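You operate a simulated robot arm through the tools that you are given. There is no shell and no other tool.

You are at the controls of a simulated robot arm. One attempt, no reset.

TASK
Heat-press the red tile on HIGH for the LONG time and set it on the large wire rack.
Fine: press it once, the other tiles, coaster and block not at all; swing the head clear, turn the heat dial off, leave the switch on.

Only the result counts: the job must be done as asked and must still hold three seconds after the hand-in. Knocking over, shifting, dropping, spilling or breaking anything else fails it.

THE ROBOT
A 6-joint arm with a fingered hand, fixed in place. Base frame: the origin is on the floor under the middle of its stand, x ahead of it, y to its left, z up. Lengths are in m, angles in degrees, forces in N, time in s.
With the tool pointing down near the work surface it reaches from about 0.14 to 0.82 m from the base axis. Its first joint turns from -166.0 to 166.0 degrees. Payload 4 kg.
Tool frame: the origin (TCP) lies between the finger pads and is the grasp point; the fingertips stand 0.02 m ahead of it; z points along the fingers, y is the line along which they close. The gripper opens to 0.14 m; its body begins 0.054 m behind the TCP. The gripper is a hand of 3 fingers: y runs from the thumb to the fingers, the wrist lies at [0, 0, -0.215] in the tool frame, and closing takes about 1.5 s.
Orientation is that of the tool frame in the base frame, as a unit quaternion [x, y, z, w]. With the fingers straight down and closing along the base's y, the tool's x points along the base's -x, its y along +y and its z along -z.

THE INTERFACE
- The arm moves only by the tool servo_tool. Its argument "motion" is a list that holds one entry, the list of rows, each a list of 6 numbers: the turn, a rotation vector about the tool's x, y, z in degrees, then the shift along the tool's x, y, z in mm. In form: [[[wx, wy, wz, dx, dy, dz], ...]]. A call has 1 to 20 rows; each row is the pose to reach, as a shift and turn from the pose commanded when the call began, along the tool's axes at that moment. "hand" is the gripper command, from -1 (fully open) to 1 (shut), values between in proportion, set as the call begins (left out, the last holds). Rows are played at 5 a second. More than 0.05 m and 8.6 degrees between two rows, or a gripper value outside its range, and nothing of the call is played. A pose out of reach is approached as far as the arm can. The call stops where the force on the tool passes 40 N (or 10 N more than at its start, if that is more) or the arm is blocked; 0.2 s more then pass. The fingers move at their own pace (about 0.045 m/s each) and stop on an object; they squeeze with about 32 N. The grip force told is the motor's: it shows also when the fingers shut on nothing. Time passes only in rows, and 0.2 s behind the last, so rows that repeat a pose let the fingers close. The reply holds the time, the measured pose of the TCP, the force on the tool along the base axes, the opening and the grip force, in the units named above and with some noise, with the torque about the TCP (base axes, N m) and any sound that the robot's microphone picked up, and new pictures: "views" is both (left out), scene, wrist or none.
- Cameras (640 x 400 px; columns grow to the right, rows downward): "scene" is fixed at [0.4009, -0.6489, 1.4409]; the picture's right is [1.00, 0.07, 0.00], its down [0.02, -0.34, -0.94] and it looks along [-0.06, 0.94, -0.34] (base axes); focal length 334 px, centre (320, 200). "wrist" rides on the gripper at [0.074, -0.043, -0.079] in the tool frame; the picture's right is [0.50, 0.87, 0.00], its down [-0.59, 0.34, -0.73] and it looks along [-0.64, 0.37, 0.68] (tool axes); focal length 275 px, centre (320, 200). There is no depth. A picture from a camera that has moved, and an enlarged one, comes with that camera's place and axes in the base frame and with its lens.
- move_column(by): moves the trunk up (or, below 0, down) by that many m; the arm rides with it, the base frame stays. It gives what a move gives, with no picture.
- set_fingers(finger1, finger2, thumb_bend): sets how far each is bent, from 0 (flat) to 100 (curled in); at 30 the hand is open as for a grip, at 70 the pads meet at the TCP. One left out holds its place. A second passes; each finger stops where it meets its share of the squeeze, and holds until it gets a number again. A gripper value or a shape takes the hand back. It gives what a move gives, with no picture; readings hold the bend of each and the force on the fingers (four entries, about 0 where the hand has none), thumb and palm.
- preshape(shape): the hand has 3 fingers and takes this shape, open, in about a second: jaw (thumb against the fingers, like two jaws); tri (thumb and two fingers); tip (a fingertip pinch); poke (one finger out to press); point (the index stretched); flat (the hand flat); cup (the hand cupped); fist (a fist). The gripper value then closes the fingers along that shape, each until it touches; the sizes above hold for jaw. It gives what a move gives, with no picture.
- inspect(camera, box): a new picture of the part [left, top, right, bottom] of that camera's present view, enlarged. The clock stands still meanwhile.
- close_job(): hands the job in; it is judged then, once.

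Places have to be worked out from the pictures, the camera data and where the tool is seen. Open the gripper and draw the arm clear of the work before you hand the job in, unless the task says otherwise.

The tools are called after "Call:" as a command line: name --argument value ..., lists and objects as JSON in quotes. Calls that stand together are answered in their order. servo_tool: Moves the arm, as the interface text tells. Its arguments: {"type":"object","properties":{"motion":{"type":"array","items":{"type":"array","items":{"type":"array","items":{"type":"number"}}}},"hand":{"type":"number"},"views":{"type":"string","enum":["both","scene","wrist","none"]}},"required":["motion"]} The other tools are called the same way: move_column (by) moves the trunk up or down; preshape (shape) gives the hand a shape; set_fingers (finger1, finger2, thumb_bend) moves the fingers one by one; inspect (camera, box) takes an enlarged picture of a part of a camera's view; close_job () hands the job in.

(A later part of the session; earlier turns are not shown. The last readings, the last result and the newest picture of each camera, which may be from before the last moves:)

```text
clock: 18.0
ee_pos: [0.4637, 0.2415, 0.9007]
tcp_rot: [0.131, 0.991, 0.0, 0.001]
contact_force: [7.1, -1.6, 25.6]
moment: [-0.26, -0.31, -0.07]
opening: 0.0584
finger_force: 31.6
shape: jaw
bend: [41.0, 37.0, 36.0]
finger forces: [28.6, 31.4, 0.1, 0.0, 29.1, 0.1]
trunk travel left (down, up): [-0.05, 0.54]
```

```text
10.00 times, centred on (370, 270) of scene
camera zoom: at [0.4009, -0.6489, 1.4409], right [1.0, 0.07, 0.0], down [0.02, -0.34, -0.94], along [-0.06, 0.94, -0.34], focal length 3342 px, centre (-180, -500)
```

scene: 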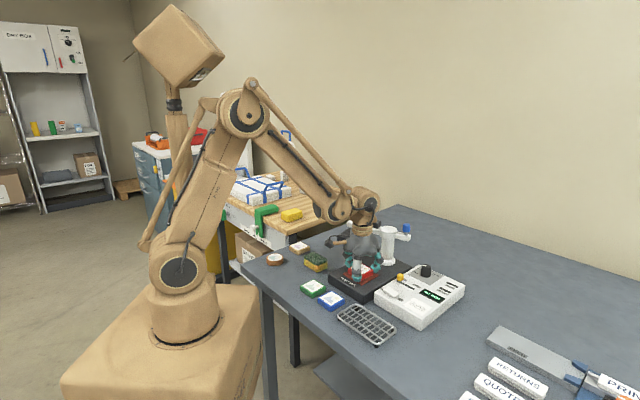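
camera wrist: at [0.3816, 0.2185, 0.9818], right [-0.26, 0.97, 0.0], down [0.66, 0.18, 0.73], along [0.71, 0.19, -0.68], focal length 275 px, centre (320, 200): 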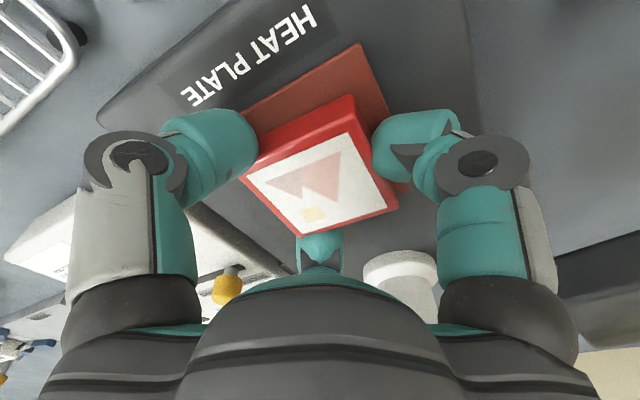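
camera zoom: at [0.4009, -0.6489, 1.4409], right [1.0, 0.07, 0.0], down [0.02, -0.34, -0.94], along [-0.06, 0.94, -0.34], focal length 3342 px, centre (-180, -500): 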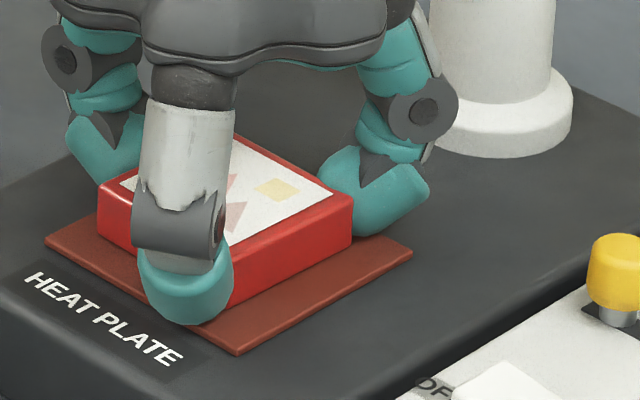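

Contact made: 25 N upward now. I ease up 1.5 mm to unload, then open to a 9 cm opening.

Call:
servo_tool --motion '[[[0, 0, 0, 0, 0, -0.8], [0, 0, 0, 0, 0, -1.5], [0, 0, 0, 0, 0, -1.5]]]' --hand 1 --views "none"

Call:
servo_tool --motion '[[[0, 0, 0, 0, 0, 0], [0, 0, 0, 0, 0, 0], [0, 0, 0, 0, 0, 0], [0, 0, 0, 0, 0, 0], [0, 0, 0, 0, 0, 0]]]' --hand -0.3

Call:
inspect --camera "scene" --box '[345, 250, 395, 290]'

```text
clock: 18.8
ee_pos: [0.4636, 0.2412, 0.902]
tcp_rot: [0.131, 0.991, 0.001, 0.0]
contact_force: [-1.4, -1.1, 3.8]
moment: [-0.12, -0.1, -0.02]
opening: 0.0583
finger_force: 31.9
shape: jaw
bend: [41.0, 37.0, 36.0]
finger forces: [28.6, 29.9, 0.0, 0.0, 29.5, 0.0]
trunk travel left (down, up): [-0.05, 0.54]
```

```text
clock: 20.0
ee_pos: [0.4636, 0.2415, 0.9007]
tcp_rot: [0.13, 0.991, 0.0, -0.001]
contact_force: [0.2, -0.9, -0.5]
moment: [-0.02, 0.03, -0.02]
opening: 0.0903
finger_force: 0.0
shape: jaw
bend: [29.0, 29.0, 27.0]
finger forces: [0.0, 0.0, 0.0, 0.0, 0.1, 0.1]
trunk travel left (down, up): [-0.05, 0.54]
camera wrist: at [0.3817, 0.2196, 0.9805], right [-0.26, 0.97, 0.0], down [0.66, 0.18, 0.73], along [0.71, 0.19, -0.68], focal length 275 px, centre (320, 200)
```

scene: 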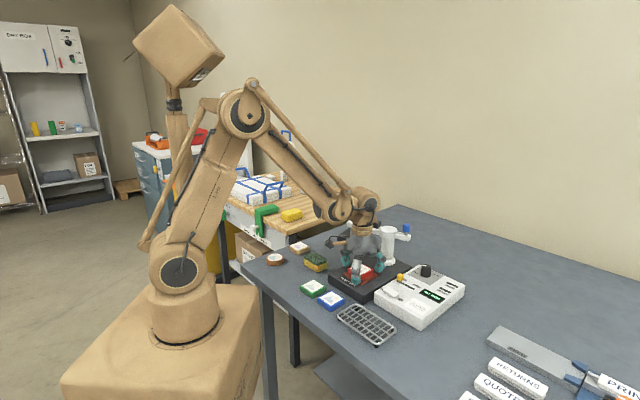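
wrist: 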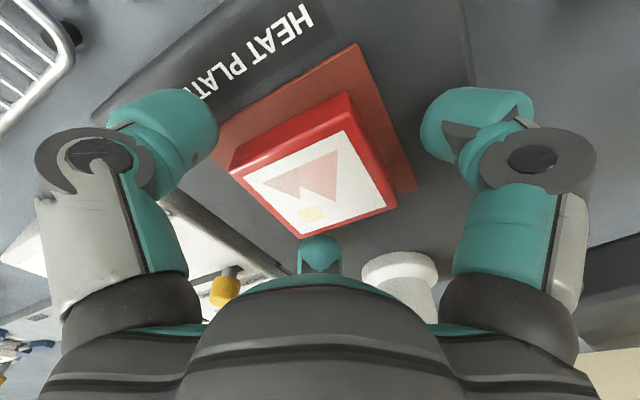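

```text
10.00 times, centred on (370, 270) of scene
camera zoom: at [0.4009, -0.6489, 1.4409], right [1.0, 0.07, 0.0], down [0.02, -0.34, -0.94], along [-0.06, 0.94, -0.34], focal length 3342 px, centre (-180, -500)
```

zoom: 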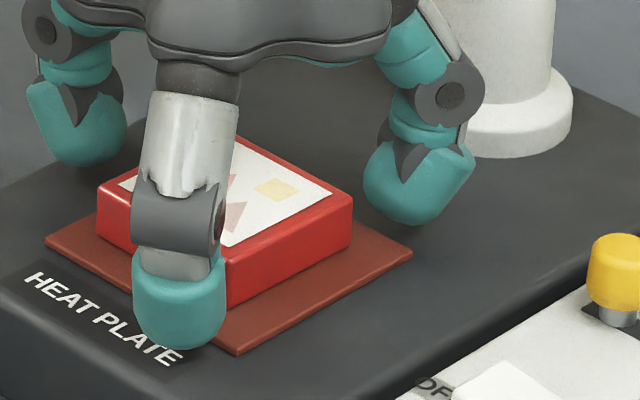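

The tile lies flat on the pad, fully inside its outline and about 5 mm toward +y. I rise straight up to z ≈ 1.15 and look at the blue knob and the head's arm.

Call:
servo_tool --motion '[[[0, 0, 0, 0, 0, -10], [0, 0, 0, 0, 0, -35], [0, 0, 0, 0, 0, -75], [0, 0, 0, 0, 0, -115], [0, 0, 0, 0, 0, -160], [0, 0, 0, 0, 0, -205], [0, 0, 0, 0, 0, -250], [0, 0, 0, 0, 0, -250], [0, 0, 0, 0, 0, -250]]]' --hand -0.3

Call:
inspect --camera "wrist" --box '[220, 100, 440, 250]'

Call:
inspect --camera "scene" --box '[330, 195, 420, 275]'

```text
clock: 22.0
ee_pos: [0.4644, 0.2434, 1.1496]
tcp_rot: [0.131, 0.991, 0.0, 0.001]
contact_force: [0.7, -0.4, 0.7]
moment: [-0.02, 0.02, 0.01]
opening: 0.0906
finger_force: 0.0
shape: jaw
bend: [29.0, 29.0, 27.0]
finger forces: [0.1, 0.0, 0.1, 0.0, 0.1, 0.0]
trunk travel left (down, up): [-0.05, 0.54]
camera wrist: at [0.3816, 0.2214, 1.2293], right [-0.26, 0.97, 0.0], down [0.66, 0.18, 0.73], along [0.71, 0.19, -0.68], focal length 275 px, centre (320, 200)
```

scene: 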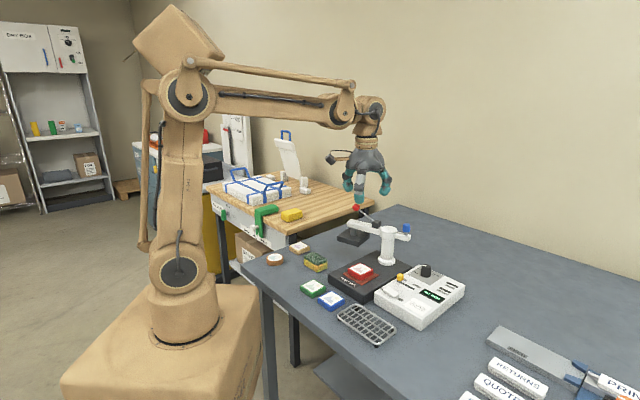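
wrist: 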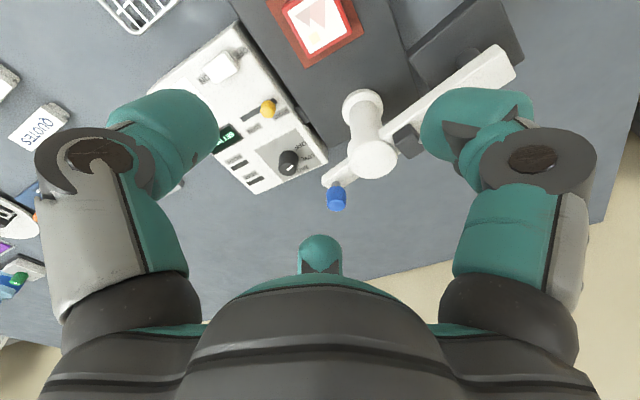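

```text
2.67 times, centred on (330, 175) of wrist
camera zoom: at [0.3816, 0.2214, 1.2293], right [-0.26, 0.97, 0.0], down [0.66, 0.18, 0.73], along [0.71, 0.19, -0.68], focal length 734 px, centre (293, 267)
```

zoom: 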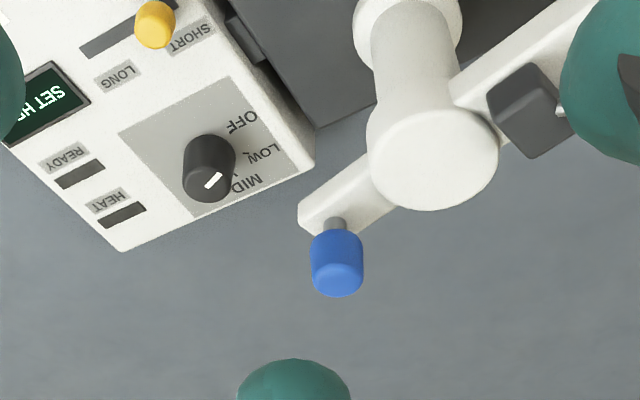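

```text
5.00 times, centred on (375, 235) of scene
camera zoom: at [0.4009, -0.6489, 1.4409], right [1.0, 0.07, 0.0], down [0.02, -0.34, -0.94], along [-0.06, 0.94, -0.34], focal length 1671 px, centre (45, 25)
```

zoom: 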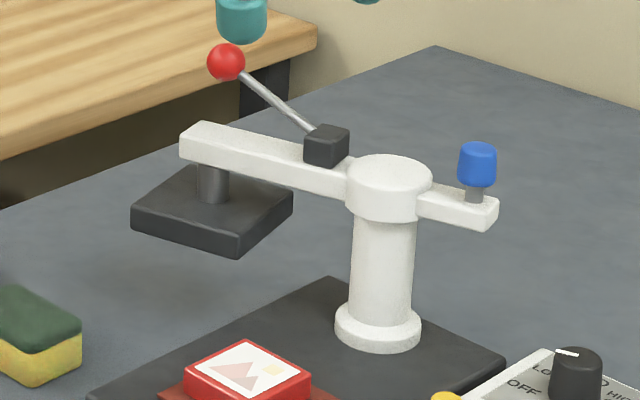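

Both cameras agree on the blue knob's centre at (0.6025, 0.3007), z 1.001–1.022. With the pillar axis at (0.555, 0.330) the swing radius is 5.6 cm, and the head has to turn about 75° counter-clockwise to reach the pad. I move above the knob, turning the hand 45° so that no finger faces the hub.

Call:
servo_tool --motion '[[[0, 0, 5, -13, 10, 0], [0, 0, 11, -29, 23, 0], [0, 0, 17, -45, 35, 0], [0, 0, 23, -60, 47, 0], [0, 0, 29, -76, 60, 0], [0, 0, 35, -92, 72, 0], [0, 0, 41, -108, 84, 10], [0, 0, 45, -118.2, 92.6, 30], [0, 0, 45, -118.2, 92.6, 50], [0, 0, 45, -118.2, 92.6, 50]]]' --hand 0

Call:
inspect --camera "wrist" --box '[220, 60, 420, 260]'

Call:
inspect --camera "scene" --box '[340, 170, 450, 260]'

```text
clock: 24.2
ee_pos: [0.6022, 0.2986, 1.098]
tcp_rot: [0.501, 0.866, 0.0, 0.0]
contact_force: [-0.2, 0.4, -0.3]
moment: [-0.02, 0.0, 0.0]
opening: 0.0705
finger_force: 0.0
shape: jaw
bend: [34.0, 34.0, 33.0]
finger forces: [0.0, 0.1, 0.0, 0.0, 0.0, 0.1]
trunk travel left (down, up): [-0.05, 0.54]
camera wrist: at [0.5283, 0.3409, 1.1781], right [0.5, 0.87, 0.0], down [0.59, -0.34, 0.73], along [0.64, -0.37, -0.68], focal length 275 px, centre (320, 200)
```

scene: 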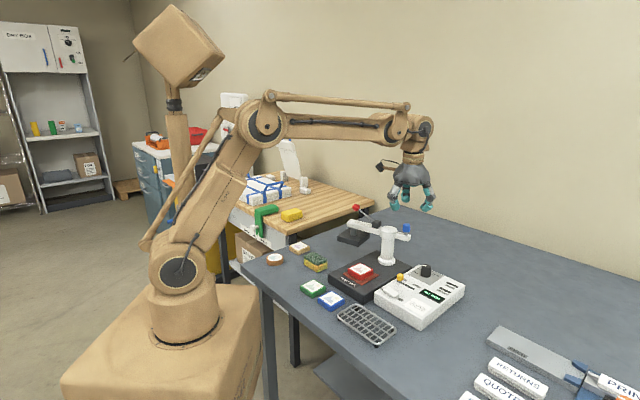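
wrist: 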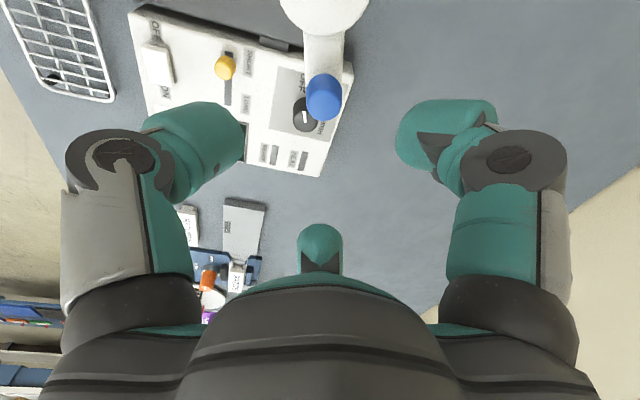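

```text
2.00 times, centred on (320, 160) of wrist
camera zoom: at [0.5283, 0.3409, 1.1781], right [0.5, 0.87, 0.0], down [0.59, -0.34, 0.73], along [0.64, -0.37, -0.68], focal length 551 px, centre (320, 280)
```

zoom: 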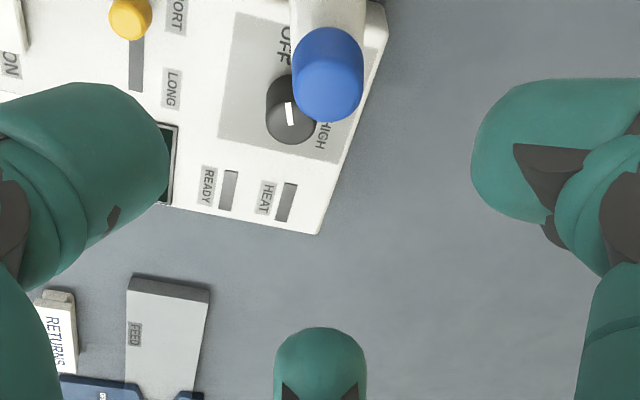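

```text
4.44 times, centred on (395, 215) of scene
camera zoom: at [0.4009, -0.6489, 1.4409], right [1.0, 0.07, 0.0], down [0.02, -0.34, -0.94], along [-0.06, 0.94, -0.34], focal length 1485 px, centre (-13, 133)
```

zoom: 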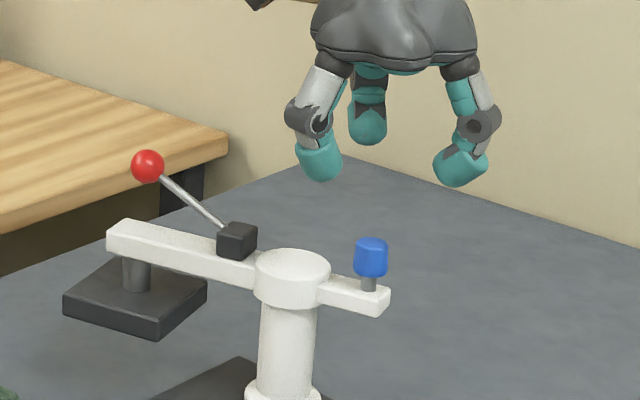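

The knob's top checks out at (0.6015, 0.3014), right under the hand. I descend to TCP z ≈ 1.022 with the fingers at a 7 cm opening.

Call:
servo_tool --motion '[[[0, 0, 0, 0, 0, 25], [0, 0, 0, 0, 0, 48], [0, 0, 0, 0, 0, 65], [0, 0, 0, 0, 0, 76], [0, 0, 0, 0, 0, 78], [0, 0, 0, 0, 0, 78]]]' --hand 0

Call:
inspect --camera "scene" --box '[350, 180, 440, 260]'

```text
clock: 25.6
ee_pos: [0.6033, 0.3011, 1.0229]
tcp_rot: [0.5, 0.866, 0.0, 0.0]
contact_force: [-0.2, 0.1, -0.6]
moment: [0.01, 0.0, -0.02]
opening: 0.0703
finger_force: 0.0
shape: jaw
bend: [34.0, 34.0, 33.0]
finger forces: [0.0, 0.0, 0.1, 0.0, 0.1, 0.1]
trunk travel left (down, up): [-0.05, 0.54]
camera wrist: at [0.5285, 0.3434, 1.1016], right [0.5, 0.87, 0.0], down [0.59, -0.34, 0.73], along [0.64, -0.37, -0.68], focal length 275 px, centre (320, 200)
```

scene: 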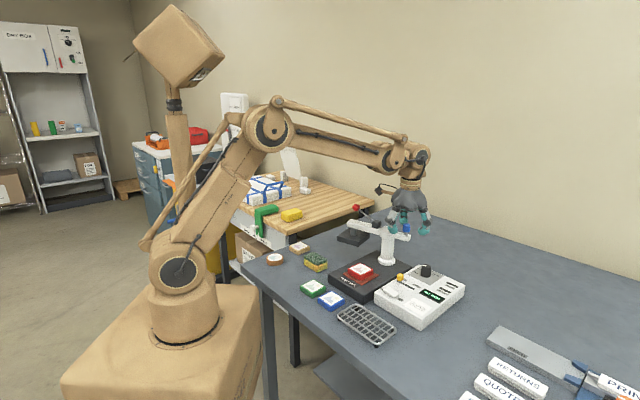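
wrist: 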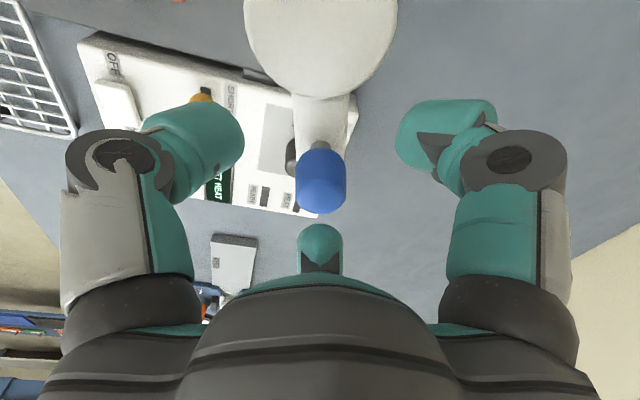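

```text
5.00 times, centred on (395, 220) of scene
camera zoom: at [0.4009, -0.6489, 1.4409], right [1.0, 0.07, 0.0], down [0.02, -0.34, -0.94], along [-0.06, 0.94, -0.34], focal length 1671 px, centre (-55, 100)
```

zoom: 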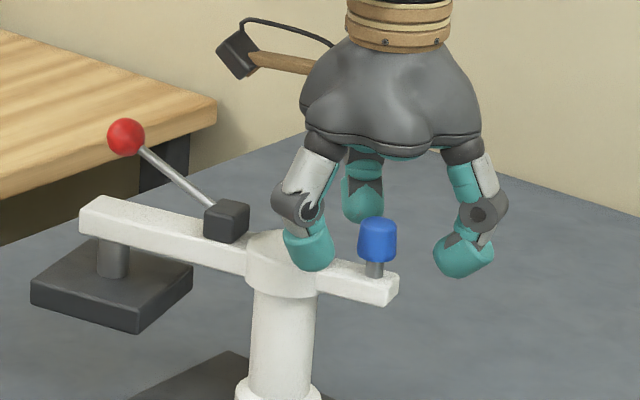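

The knob now sits between the fingers at the TCP's height. I close loosely around it, to an opening of about 2.8 cm, to cage it without squeezing.

Call:
servo_tool --motion '[[[0, 0, 0, 0, 0, 0], [0, 0, 0, 0, 0, 0], [0, 0, 0, 0, 0, 0], [0, 0, 0, 0, 0, 0], [0, 0, 0, 0, 0, 0]]]' --hand 0.6

Call:
inspect --camera "wrist" --box '[220, 100, 420, 260]'

Call:
inspect --camera "scene" --box '[350, 180, 440, 260]'

```text
clock: 26.8
ee_pos: [0.6029, 0.3006, 1.0225]
tcp_rot: [0.5, 0.866, 0.0, 0.0]
contact_force: [0.5, 1.1, -0.7]
moment: [0.01, 0.0, 0.02]
opening: 0.0282
finger_force: 0.0
shape: jaw
bend: [49.0, 49.0, 48.0]
finger forces: [0.0, 0.0, 0.0, 0.0, 0.0, 0.0]
trunk travel left (down, up): [-0.05, 0.54]
camera wrist: at [0.5285, 0.3434, 1.1017], right [0.5, 0.87, 0.0], down [0.59, -0.34, 0.73], along [0.64, -0.37, -0.68], focal length 275 px, centre (320, 200)
```

scene: 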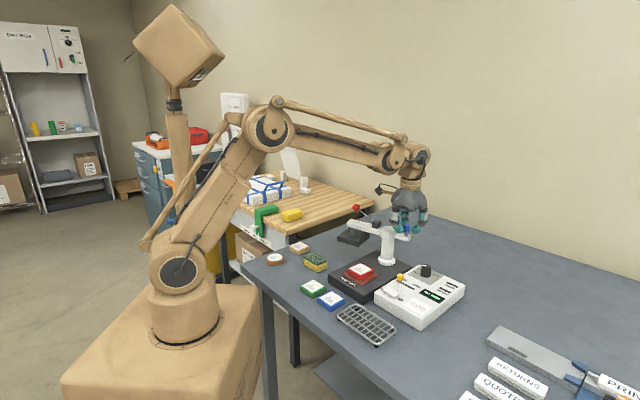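
wrist: 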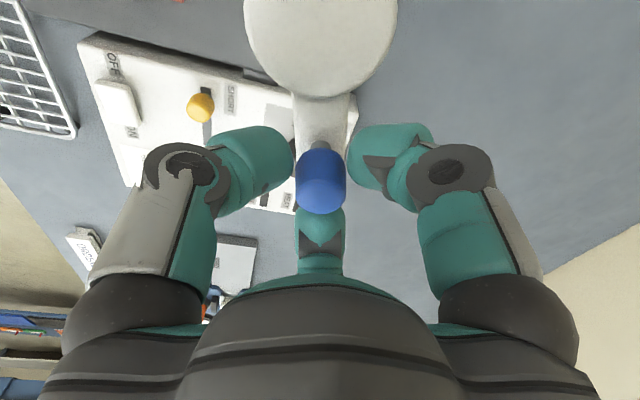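

```text
2.50 times, centred on (320, 180) of wrist
camera zoom: at [0.5285, 0.3434, 1.1017], right [0.5, 0.87, 0.0], down [0.59, -0.34, 0.73], along [0.64, -0.37, -0.68], focal length 688 px, centre (320, 250)
```

zoom: 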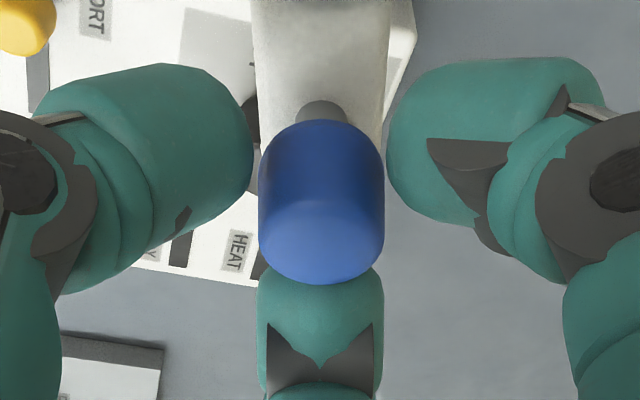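

```text
5.00 times, centred on (395, 220) of scene
camera zoom: at [0.4009, -0.6489, 1.4409], right [1.0, 0.07, 0.0], down [0.02, -0.34, -0.94], along [-0.06, 0.94, -0.34], focal length 1671 px, centre (-55, 100)
```

zoom: 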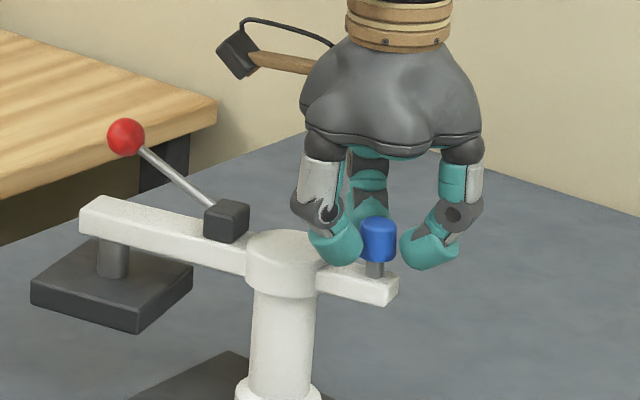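

The fingers cage the knob with no contact. I follow the arc about the pillar through the first 37.5°, turning the hand with it, and check that the head follows.

Call:
servo_tool --motion '[[[0, 0, -3.7, 1.9, 3.1, 0], [0, 0, -7.5, 3.9, 6.2, 0], [0, 0, -11.2, 6.2, 9.0, 0], [0, 0, -15, 8.5, 11.8, 0], [0, 0, -18.7, 11.2, 14.3, 0], [0, 0, -22.5, 13.9, 16.8, 0], [0, 0, -26.2, 16.8, 18.9, 0], [0, 0, -30, 19.8, 21.0, 0], [0, 0, -33.7, 23.0, 22.7, 0], [0, 0, -37.5, 26.3, 24.4, 0], [0, 0, -37.5, 26.3, 24.4, 0]]]' --hand 0.6

Call:
inspect --camera "scene" --box '[330, 180, 440, 290]'

```text
clock: 29.2
ee_pos: [0.6102, 0.3353, 1.0212]
tcp_rot: [0.195, 0.981, 0.001, 0.0]
contact_force: [0.1, -0.5, 0.5]
moment: [0.03, 0.03, 0.03]
opening: 0.0281
finger_force: 0.1
shape: jaw
bend: [49.0, 49.0, 48.0]
finger forces: [0.0, 0.0, 0.0, 0.0, 0.5, 0.0]
trunk travel left (down, up): [-0.05, 0.54]
camera wrist: at [0.5253, 0.324, 1.1008], right [-0.13, 0.99, 0.0], down [0.67, 0.09, 0.73], along [0.73, 0.1, -0.68], focal length 275 px, centre (320, 200)
```

scene: 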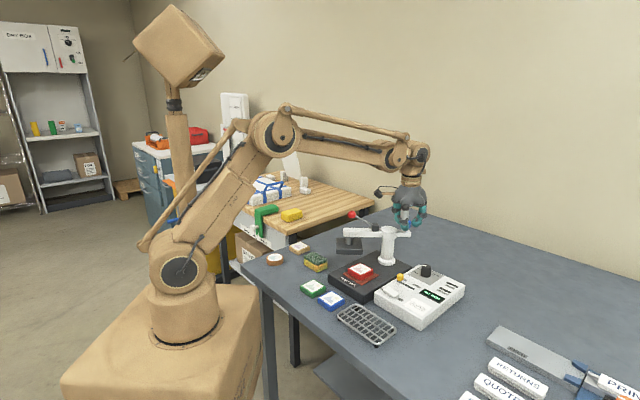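
wrist: 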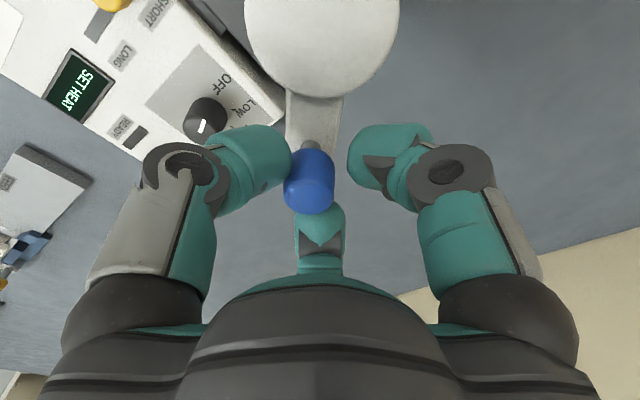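

```text
3.64 times, centred on (385, 235) of scene
camera zoom: at [0.4009, -0.6489, 1.4409], right [1.0, 0.07, 0.0], down [0.02, -0.34, -0.94], along [-0.06, 0.94, -0.34], focal length 1215 px, centre (84, 73)
```

zoom: 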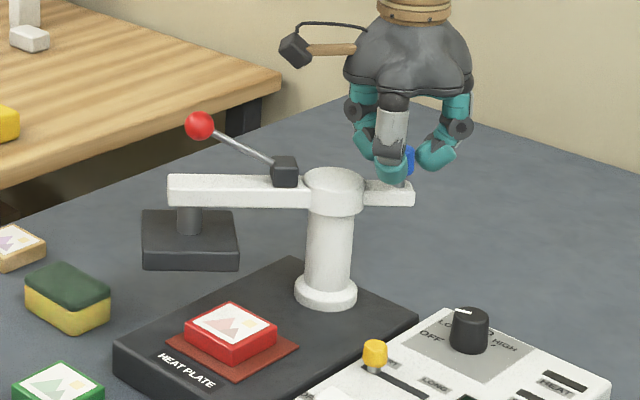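

The head swings freely with almost no force. I continue the arc for the remaining 37.5° and check the head over the tile.

Call:
servo_tool --motion '[[[0, 0, -3.7, 1.9, 3.1, 0], [0, 0, -7.5, 3.9, 6.2, 0], [0, 0, -11.2, 6.2, 9.0, 0], [0, 0, -15, 8.5, 11.8, 0], [0, 0, -18.7, 11.2, 14.3, 0], [0, 0, -22.5, 13.9, 16.8, 0], [0, 0, -26.2, 16.8, 18.9, 0], [0, 0, -30, 19.8, 21.0, 0], [0, 0, -33.7, 23.0, 22.7, 0], [0, 0, -37.5, 26.3, 24.4, 0], [0, 0, -37.5, 26.3, 24.4, 0]]]' --hand 0.6

Call:
inspect --camera "scene" --box '[330, 190, 430, 290]'

Call:
inspect --camera "wrist" --box '[160, 0, 480, 200]'

```text
clock: 31.6
ee_pos: [0.5955, 0.3694, 1.022]
tcp_rot: [-0.131, 0.991, 0.0, 0.0]
contact_force: [-0.2, -0.6, 0.4]
moment: [-0.02, 0.02, 0.02]
opening: 0.0281
finger_force: 0.0
shape: jaw
bend: [49.0, 49.0, 48.0]
finger forces: [0.0, 0.0, 0.0, 0.0, 0.4, 0.0]
trunk travel left (down, up): [-0.05, 0.54]
camera wrist: at [0.5349, 0.3076, 1.1012], right [-0.71, 0.71, 0.0], down [0.48, 0.48, 0.73], along [0.52, 0.52, -0.68], focal length 275 px, centre (320, 200)
```

scene: 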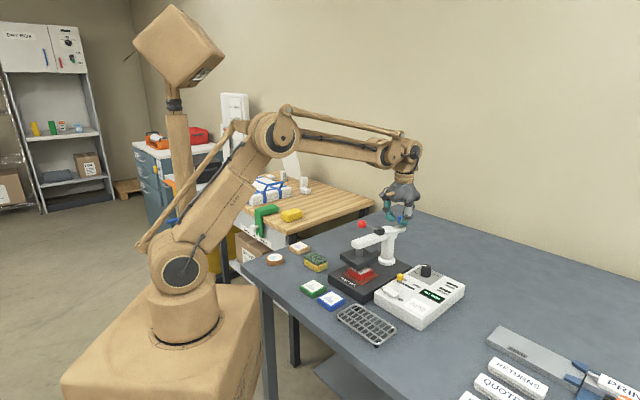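
wrist: 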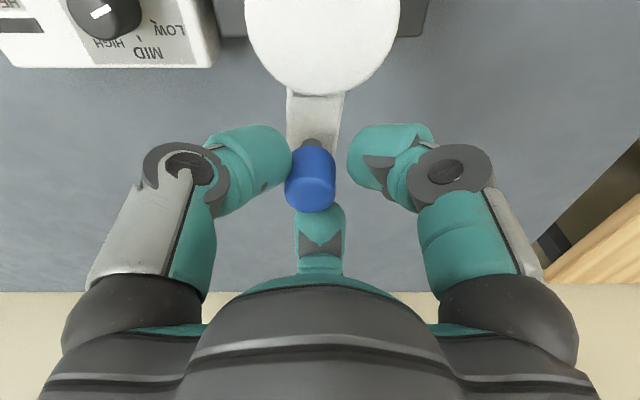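

```text
4.00 times, centred on (380, 240) of scene
camera zoom: at [0.4009, -0.6489, 1.4409], right [1.0, 0.07, 0.0], down [0.02, -0.34, -0.94], along [-0.06, 0.94, -0.34], focal length 1337 px, centre (80, 40)
```

zoom: 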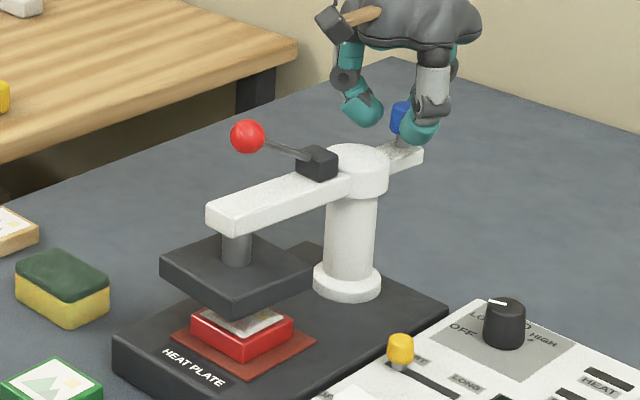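

```text
2.00 times, centred on (320, 100) of wrist
camera zoom: at [0.5349, 0.3076, 1.1012], right [-0.71, 0.71, 0.0], down [0.48, 0.48, 0.73], along [0.52, 0.52, -0.68], focal length 551 px, centre (320, 400)
```

zoom: 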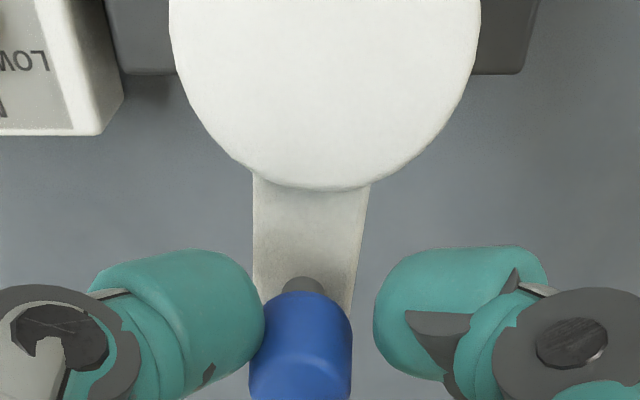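

The head is now over the tile and lines up well by eye. This view shows the dial's marks from another side, so I zoom in there, and on the head's alignment.

Call:
inspect --camera "wrist" --box '[60, 0, 220, 80]'

Call:
inspect --camera "scene" --box '[350, 220, 420, 290]'

```text
4.00 times, centred on (140, 40) of wrist
camera zoom: at [0.5349, 0.3076, 1.1012], right [-0.71, 0.71, 0.0], down [0.48, 0.48, 0.73], along [0.52, 0.52, -0.68], focal length 1101 px, centre (1040, 840)
```

zoom: 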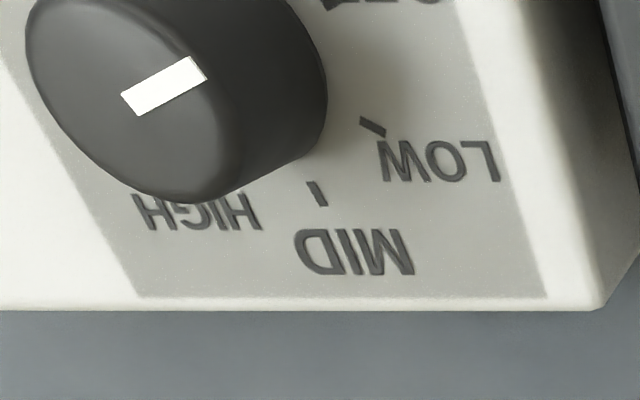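

```text
5.71 times, centred on (385, 255) of scene
camera zoom: at [0.4009, -0.6489, 1.4409], right [1.0, 0.07, 0.0], down [0.02, -0.34, -0.94], along [-0.06, 0.94, -0.34], focal length 1910 px, centre (-51, -114)
```

zoom: 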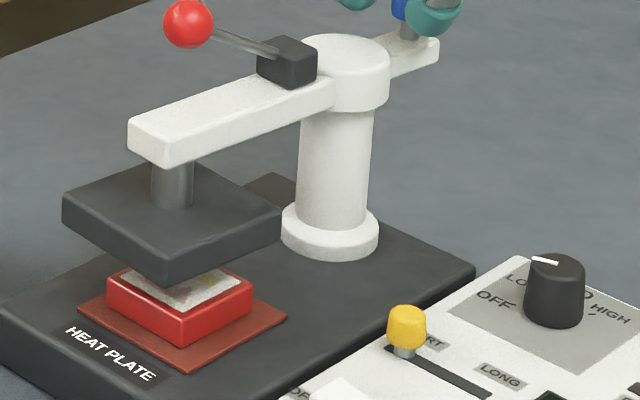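

The arm's angle reads about 220°, and the pad lies at 225°, so I push about 5° further and look for a stop.

Call:
servo_tool --motion '[[[0, 0, -2, 1.0, 1.7, 0], [0, 0, -4, 2.0, 3.4, 0], [0, 0, -5.5, 2.8, 4.6, 0], [0, 0, -5.5, 2.8, 4.6, 0]]]' --hand 0.6

Call:
inspect --camera "wrist" --box '[160, 0, 480, 200]'

Call:
inspect --camera "scene" --box '[340, 220, 410, 290]'

```text
clock: 32.6
ee_pos: [0.5921, 0.3711, 1.0222]
tcp_rot: [-0.178, 0.984, 0.0, 0.0]
contact_force: [0.3, -0.6, 0.5]
moment: [0.0, 0.0, -0.01]
opening: 0.0279
finger_force: 0.1
shape: jaw
bend: [49.0, 49.0, 48.0]
finger forces: [0.1, 0.0, 0.0, 0.0, 0.6, 0.0]
trunk travel left (down, up): [-0.05, 0.54]
camera wrist: at [0.5369, 0.3053, 1.1015], right [-0.77, 0.64, 0.0], down [0.43, 0.52, 0.73], along [0.47, 0.57, -0.68], focal length 275 px, centre (320, 200)
```

scene: 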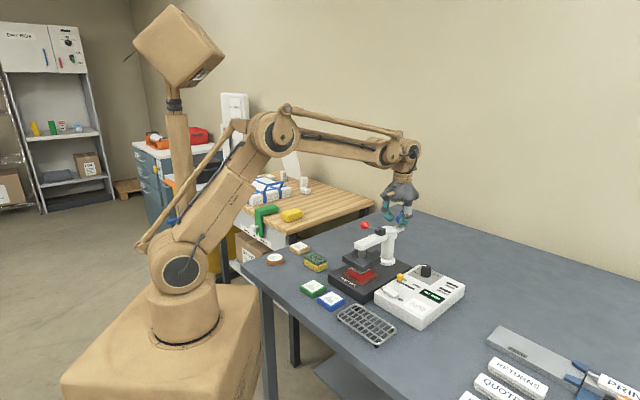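
wrist: 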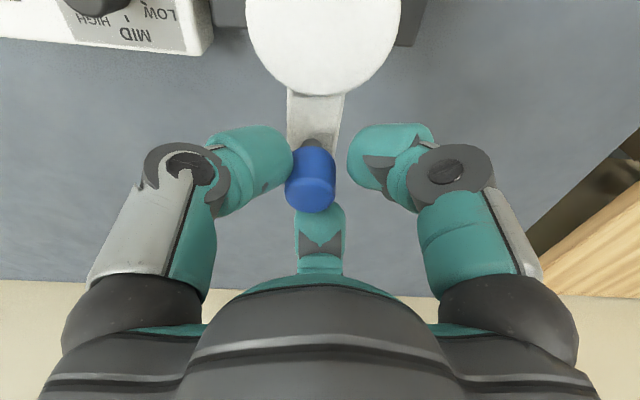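

```text
2.00 times, centred on (320, 100) of wrist
camera zoom: at [0.5369, 0.3053, 1.1015], right [-0.77, 0.64, 0.0], down [0.43, 0.52, 0.73], along [0.47, 0.57, -0.68], focal length 551 px, centre (320, 400)
```

zoom: 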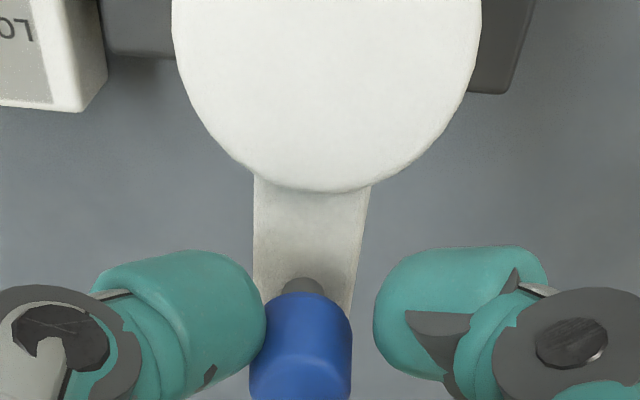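

```text
5.71 times, centred on (375, 255) of scene
camera zoom: at [0.4009, -0.6489, 1.4409], right [1.0, 0.07, 0.0], down [0.02, -0.34, -0.94], along [-0.06, 0.94, -0.34], focal length 1910 px, centre (6, -114)
```

zoom: 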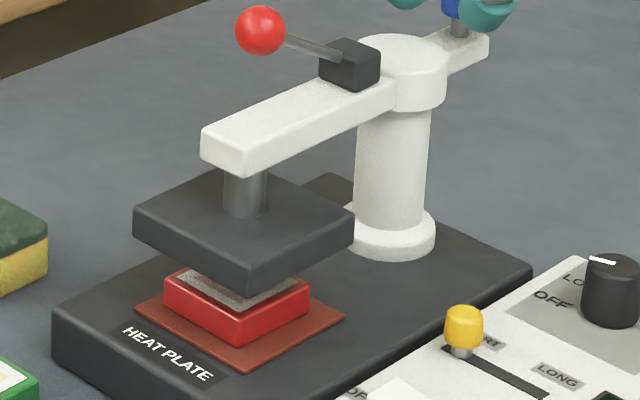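

The head's edges now run symmetric to the pad's, so it is lined up at about 225° with no force. I open the fingers, rise clear and move above the dial, turning the hand ahead of the clockwise dial turn.

Call:
servo_tool --motion '[[[0, 0, 0, 0, 0, 0], [0, 0, 0, 0, 0, 0], [0, 0, 0, 0, 0, 0], [0, 0, 0, 0, 0, -15], [0, 0, 0, 0, 0, -50], [0, 0, 0, 0, 0, -90], [0, 0, -8, -2, -13, -90], [0, 0, -16, -4, -26, -90], [0, 0, -24, -6, -39, -90], [0, 0, -32, -7.5, -52, -90], [0, 0, -40, -9, -65, -90], [0, 0, -48, -11, -78, -90], [0, 0, -56, -13, -91, -90], [0, 0, -64, -15, -104, -90], [0, 0, -72, -17, -117, -90], [0, 0, -80, -18.5, -130, -90], [0, 0, -88, -20.3, -142.8, -90], [0, 0, -89.5, -20.3, -142.8, -90], [0, 0, -89.5, -20.3, -142.8, -90]]]' --hand 0

Call:
inspect --camera "scene" --box '[340, 210, 480, 320]'

```text
clock: 36.6
ee_pos: [0.6584, 0.2505, 1.111]
tcp_rot: [0.789, -0.614, 0.001, 0.001]
contact_force: [0.5, -0.2, 0.4]
moment: [-0.02, 0.02, -0.01]
opening: 0.0695
finger_force: 0.0
shape: jaw
bend: [34.0, 34.0, 33.0]
finger forces: [0.0, 0.0, 0.0, 0.1, 0.0, 0.0]
out of reach, approached as far as the arm can: row 17, 18, 19
trunk travel left (down, up): [-0.05, 0.54]
camera wrist: at [0.7187, 0.1888, 1.1909], right [-0.72, -0.7, 0.0], down [-0.47, 0.49, 0.73], along [-0.51, 0.53, -0.68], focal length 275 px, centre (320, 200)
```

scene: 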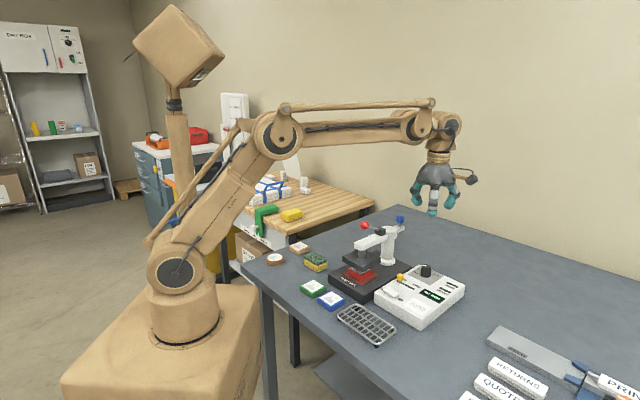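
wrist: 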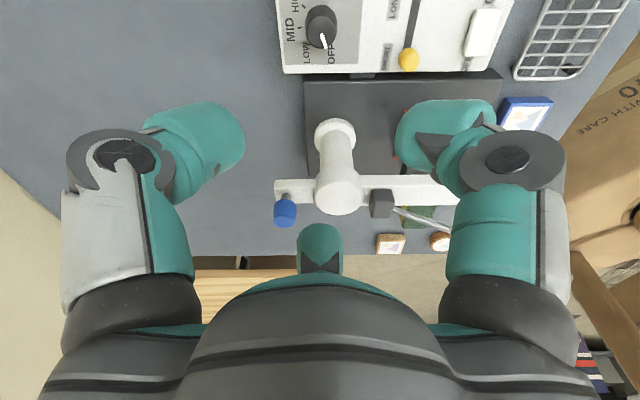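

```text
3.64 times, centred on (410, 265) of scene
camera zoom: at [0.4009, -0.6489, 1.4409], right [1.0, 0.07, 0.0], down [0.02, -0.34, -0.94], along [-0.06, 0.94, -0.34], focal length 1215 px, centre (-7, -36)
```

zoom: 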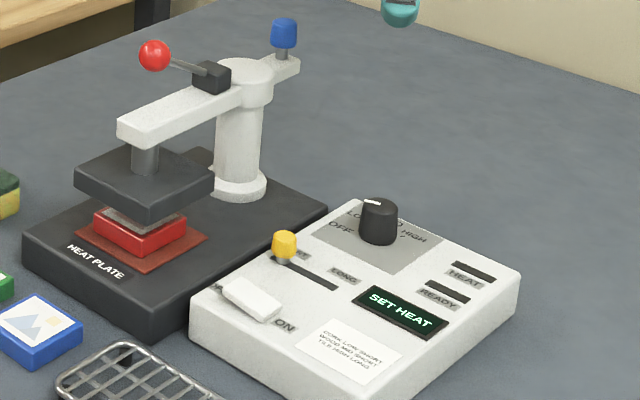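

The wrist stops at about +104° of turn here, so I'll stay inside that. This view shows the dial with its marks, so I zoom in on it.

Call:
inspect --camera "wrist" --box '[270, 0, 370, 80]'

Call:
inspect --camera "wrist" --box '[260, 0, 520, 130]'

```text
5.00 times, centred on (320, 40) of wrist
camera zoom: at [0.7187, 0.1888, 1.1909], right [-0.72, -0.7, 0.0], down [-0.47, 0.49, 0.73], along [-0.51, 0.53, -0.68], focal length 1376 px, centre (320, 1000)
```

zoom: 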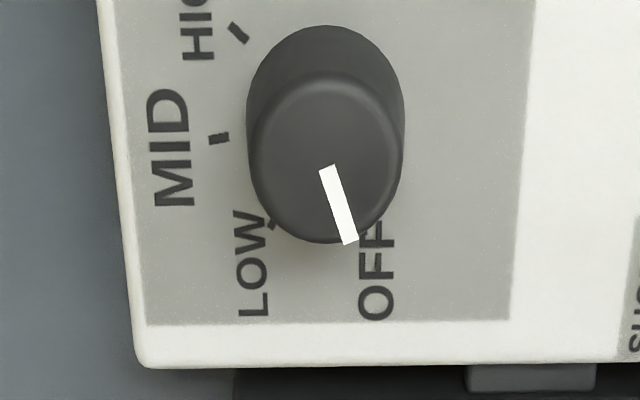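

```text
2.46 times, centred on (390, 65) of wrist
camera zoom: at [0.7187, 0.1888, 1.1909], right [-0.72, -0.7, 0.0], down [-0.47, 0.49, 0.73], along [-0.51, 0.53, -0.68], focal length 678 px, centre (148, 532)
```

zoom: 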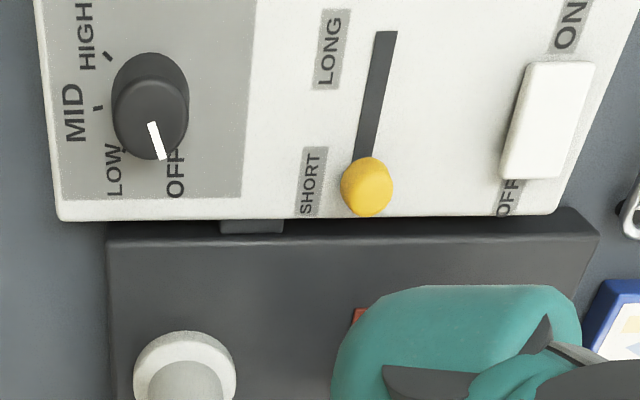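

The tick marks fit a circle centred on (0.662, 0.245): OFF at about 153°, LOW 103°, MID 53°, HIGH 4°, so the dial needs about 149° clockwise. I back the wrist off its limit first and read where the hand really is.

Call:
servo_tool --motion '[[[0, 0, 6, 0, 0, 0], [0, 0, 12, 0, 0, 0], [0, 0, 12, 0, 0, 0], [0, 0, 12, 0, 0, 0]]]' --hand 0 --views "wrist"

```text
clock: 37.6
ee_pos: [0.6588, 0.251, 1.1105]
tcp_rot: [0.72, -0.694, 0.0, 0.0]
contact_force: [-0.2, -0.2, -0.2]
moment: [-0.04, 0.02, -0.01]
opening: 0.0699
finger_force: 0.0
shape: jaw
bend: [34.0, 34.0, 33.0]
finger forces: [0.0, 0.1, 0.0, 0.1, 0.0, 0.0]
trunk travel left (down, up): [-0.05, 0.54]
camera wrist: at [0.7047, 0.1777, 1.1909], right [-0.85, -0.53, 0.0], down [-0.36, 0.58, 0.73], along [-0.39, 0.62, -0.68], focal length 275 px, centre (320, 200)
```

wrist: 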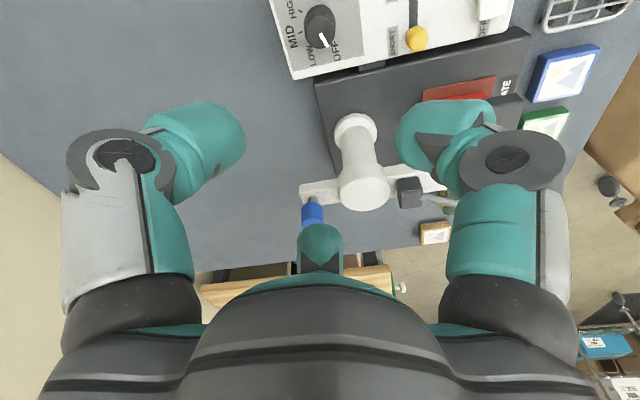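

The commanded pose was clipped to where the arm stopped, so I now stand at (0.659, 0.251) with a turn of 92°. I shift over the dial's axis, turn to 98° and lower to z ≈ 0.95.

Call:
servo_tool --motion '[[[0, 0, -3, 3, -1.5, 30], [0, 0, -6, 6.1, -3, 70], [0, 0, -6, 6.1, -3, 110], [0, 0, -6, 6.1, -3, 145], [0, 0, -6, 6.1, -3, 160], [0, 0, -6, 6.1, -3, 160], [0, 0, -6, 6.1, -3, 160]]]' --hand 0

Call:
inspect --camera "wrist" --box '[220, 60, 440, 220]'

Call:
inspect --camera "scene" --box '[380, 210, 480, 310]'

```text
clock: 39.2
ee_pos: [0.6622, 0.2444, 0.9522]
tcp_rot: [0.756, -0.654, 0.001, 0.001]
contact_force: [0.5, 0.1, 0.0]
moment: [-0.03, -0.06, 0.02]
opening: 0.0698
finger_force: 0.0
shape: jaw
bend: [34.0, 34.0, 33.0]
finger forces: [0.0, 0.0, 0.0, 0.0, 0.1, 0.0]
trunk travel left (down, up): [-0.05, 0.54]
camera wrist: at [0.7139, 0.1772, 1.0323], right [-0.79, -0.62, 0.0], down [-0.42, 0.53, 0.73], along [-0.45, 0.58, -0.68], focal length 275 px, centre (320, 200)
```

scene: 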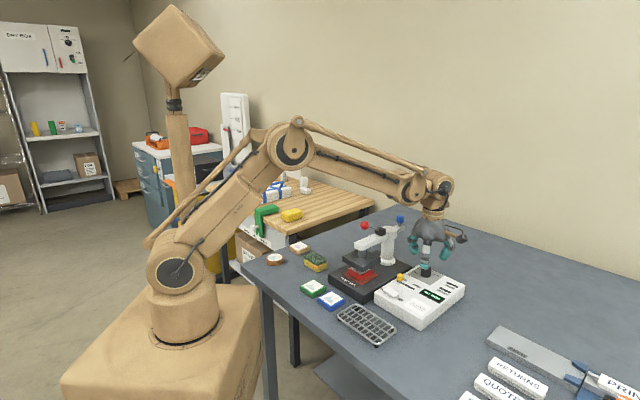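
wrist: 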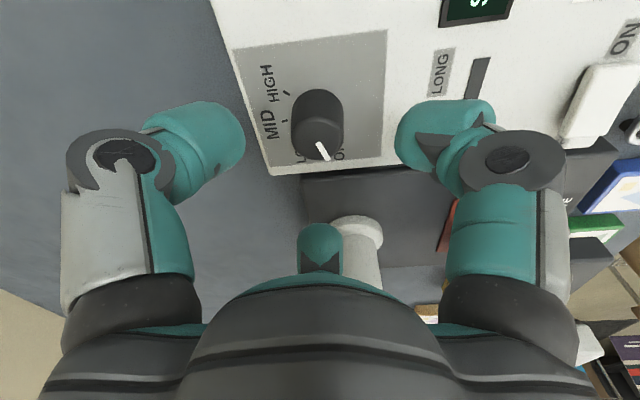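

```text
2.50 times, centred on (330, 140) of wrist
camera zoom: at [0.7139, 0.1772, 1.0323], right [-0.79, -0.62, 0.0], down [-0.42, 0.53, 0.73], along [-0.45, 0.58, -0.68], focal length 688 px, centre (295, 350)
```

zoom: 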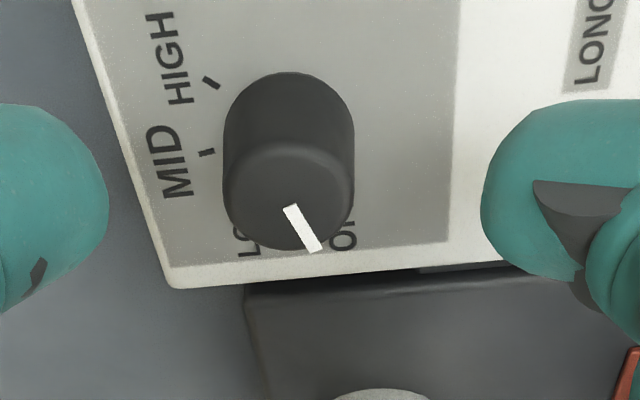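

```text
4.00 times, centred on (430, 260) of scene
camera zoom: at [0.4009, -0.6489, 1.4409], right [1.0, 0.07, 0.0], down [0.02, -0.34, -0.94], along [-0.06, 0.94, -0.34], focal length 1337 px, centre (-120, -40)
```

zoom: 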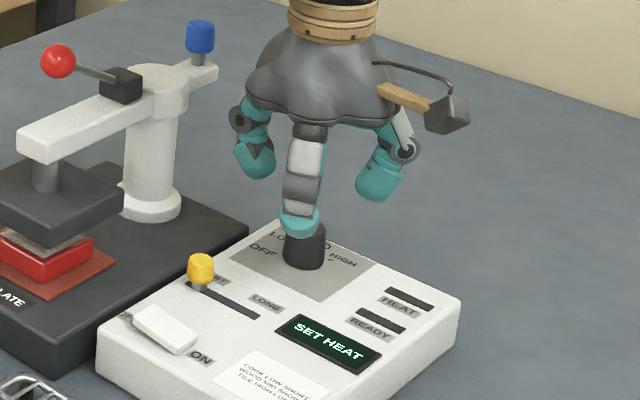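

The dial's top is centred within 1 mm of the TCP. I lower to TCP z ≈ 0.912, around the knob, fingers still open.

Call:
servo_tool --motion '[[[0, 0, 0, 0, 0, 15], [0, 0, 0, 0, 0, 28], [0, 0, 0, 0, 0, 36], [0, 0, 0, 0, 0, 39], [0, 0, 0, 0, 0, 39]]]' --hand 0

Call:
inspect --camera "scene" --box '[380, 220, 480, 310]'

```text
clock: 40.4
ee_pos: [0.6616, 0.2448, 0.9145]
tcp_rot: [0.756, -0.655, 0.001, 0.001]
contact_force: [-0.9, 0.6, -0.7]
moment: [0.04, 0.0, -0.02]
opening: 0.0695
finger_force: 0.0
shape: jaw
bend: [34.0, 34.0, 33.0]
finger forces: [0.0, 0.1, 0.0, 0.1, 0.0, 0.0]
trunk travel left (down, up): [-0.05, 0.54]
camera wrist: at [0.7141, 0.1775, 0.9936], right [-0.79, -0.62, 0.0], down [-0.42, 0.53, 0.73], along [-0.45, 0.58, -0.68], focal length 275 px, centre (320, 200)
```

scene: 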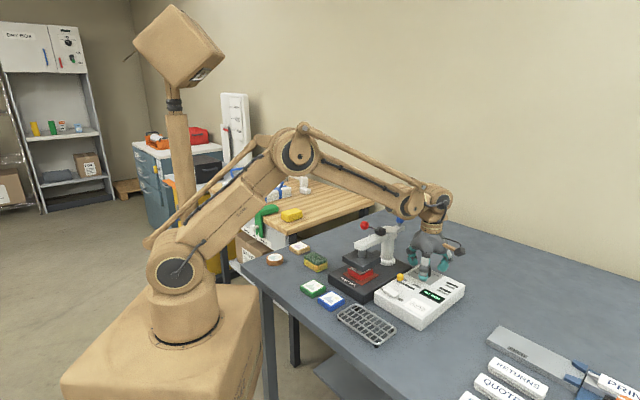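
wrist: 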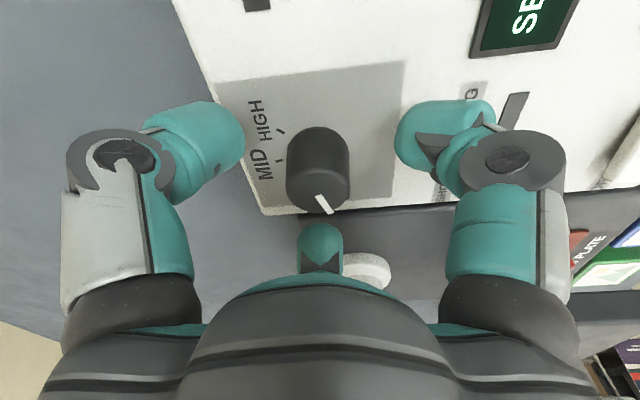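

```text
4.44 times, centred on (430, 265) of scene
camera zoom: at [0.4009, -0.6489, 1.4409], right [1.0, 0.07, 0.0], down [0.02, -0.34, -0.94], along [-0.06, 0.94, -0.34], focal length 1485 px, centre (-169, -89)
```

zoom: 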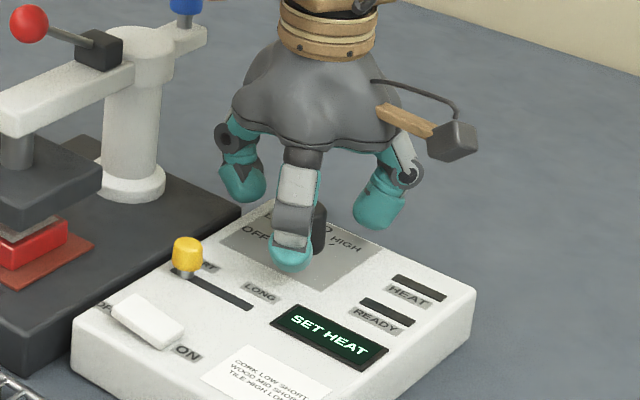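

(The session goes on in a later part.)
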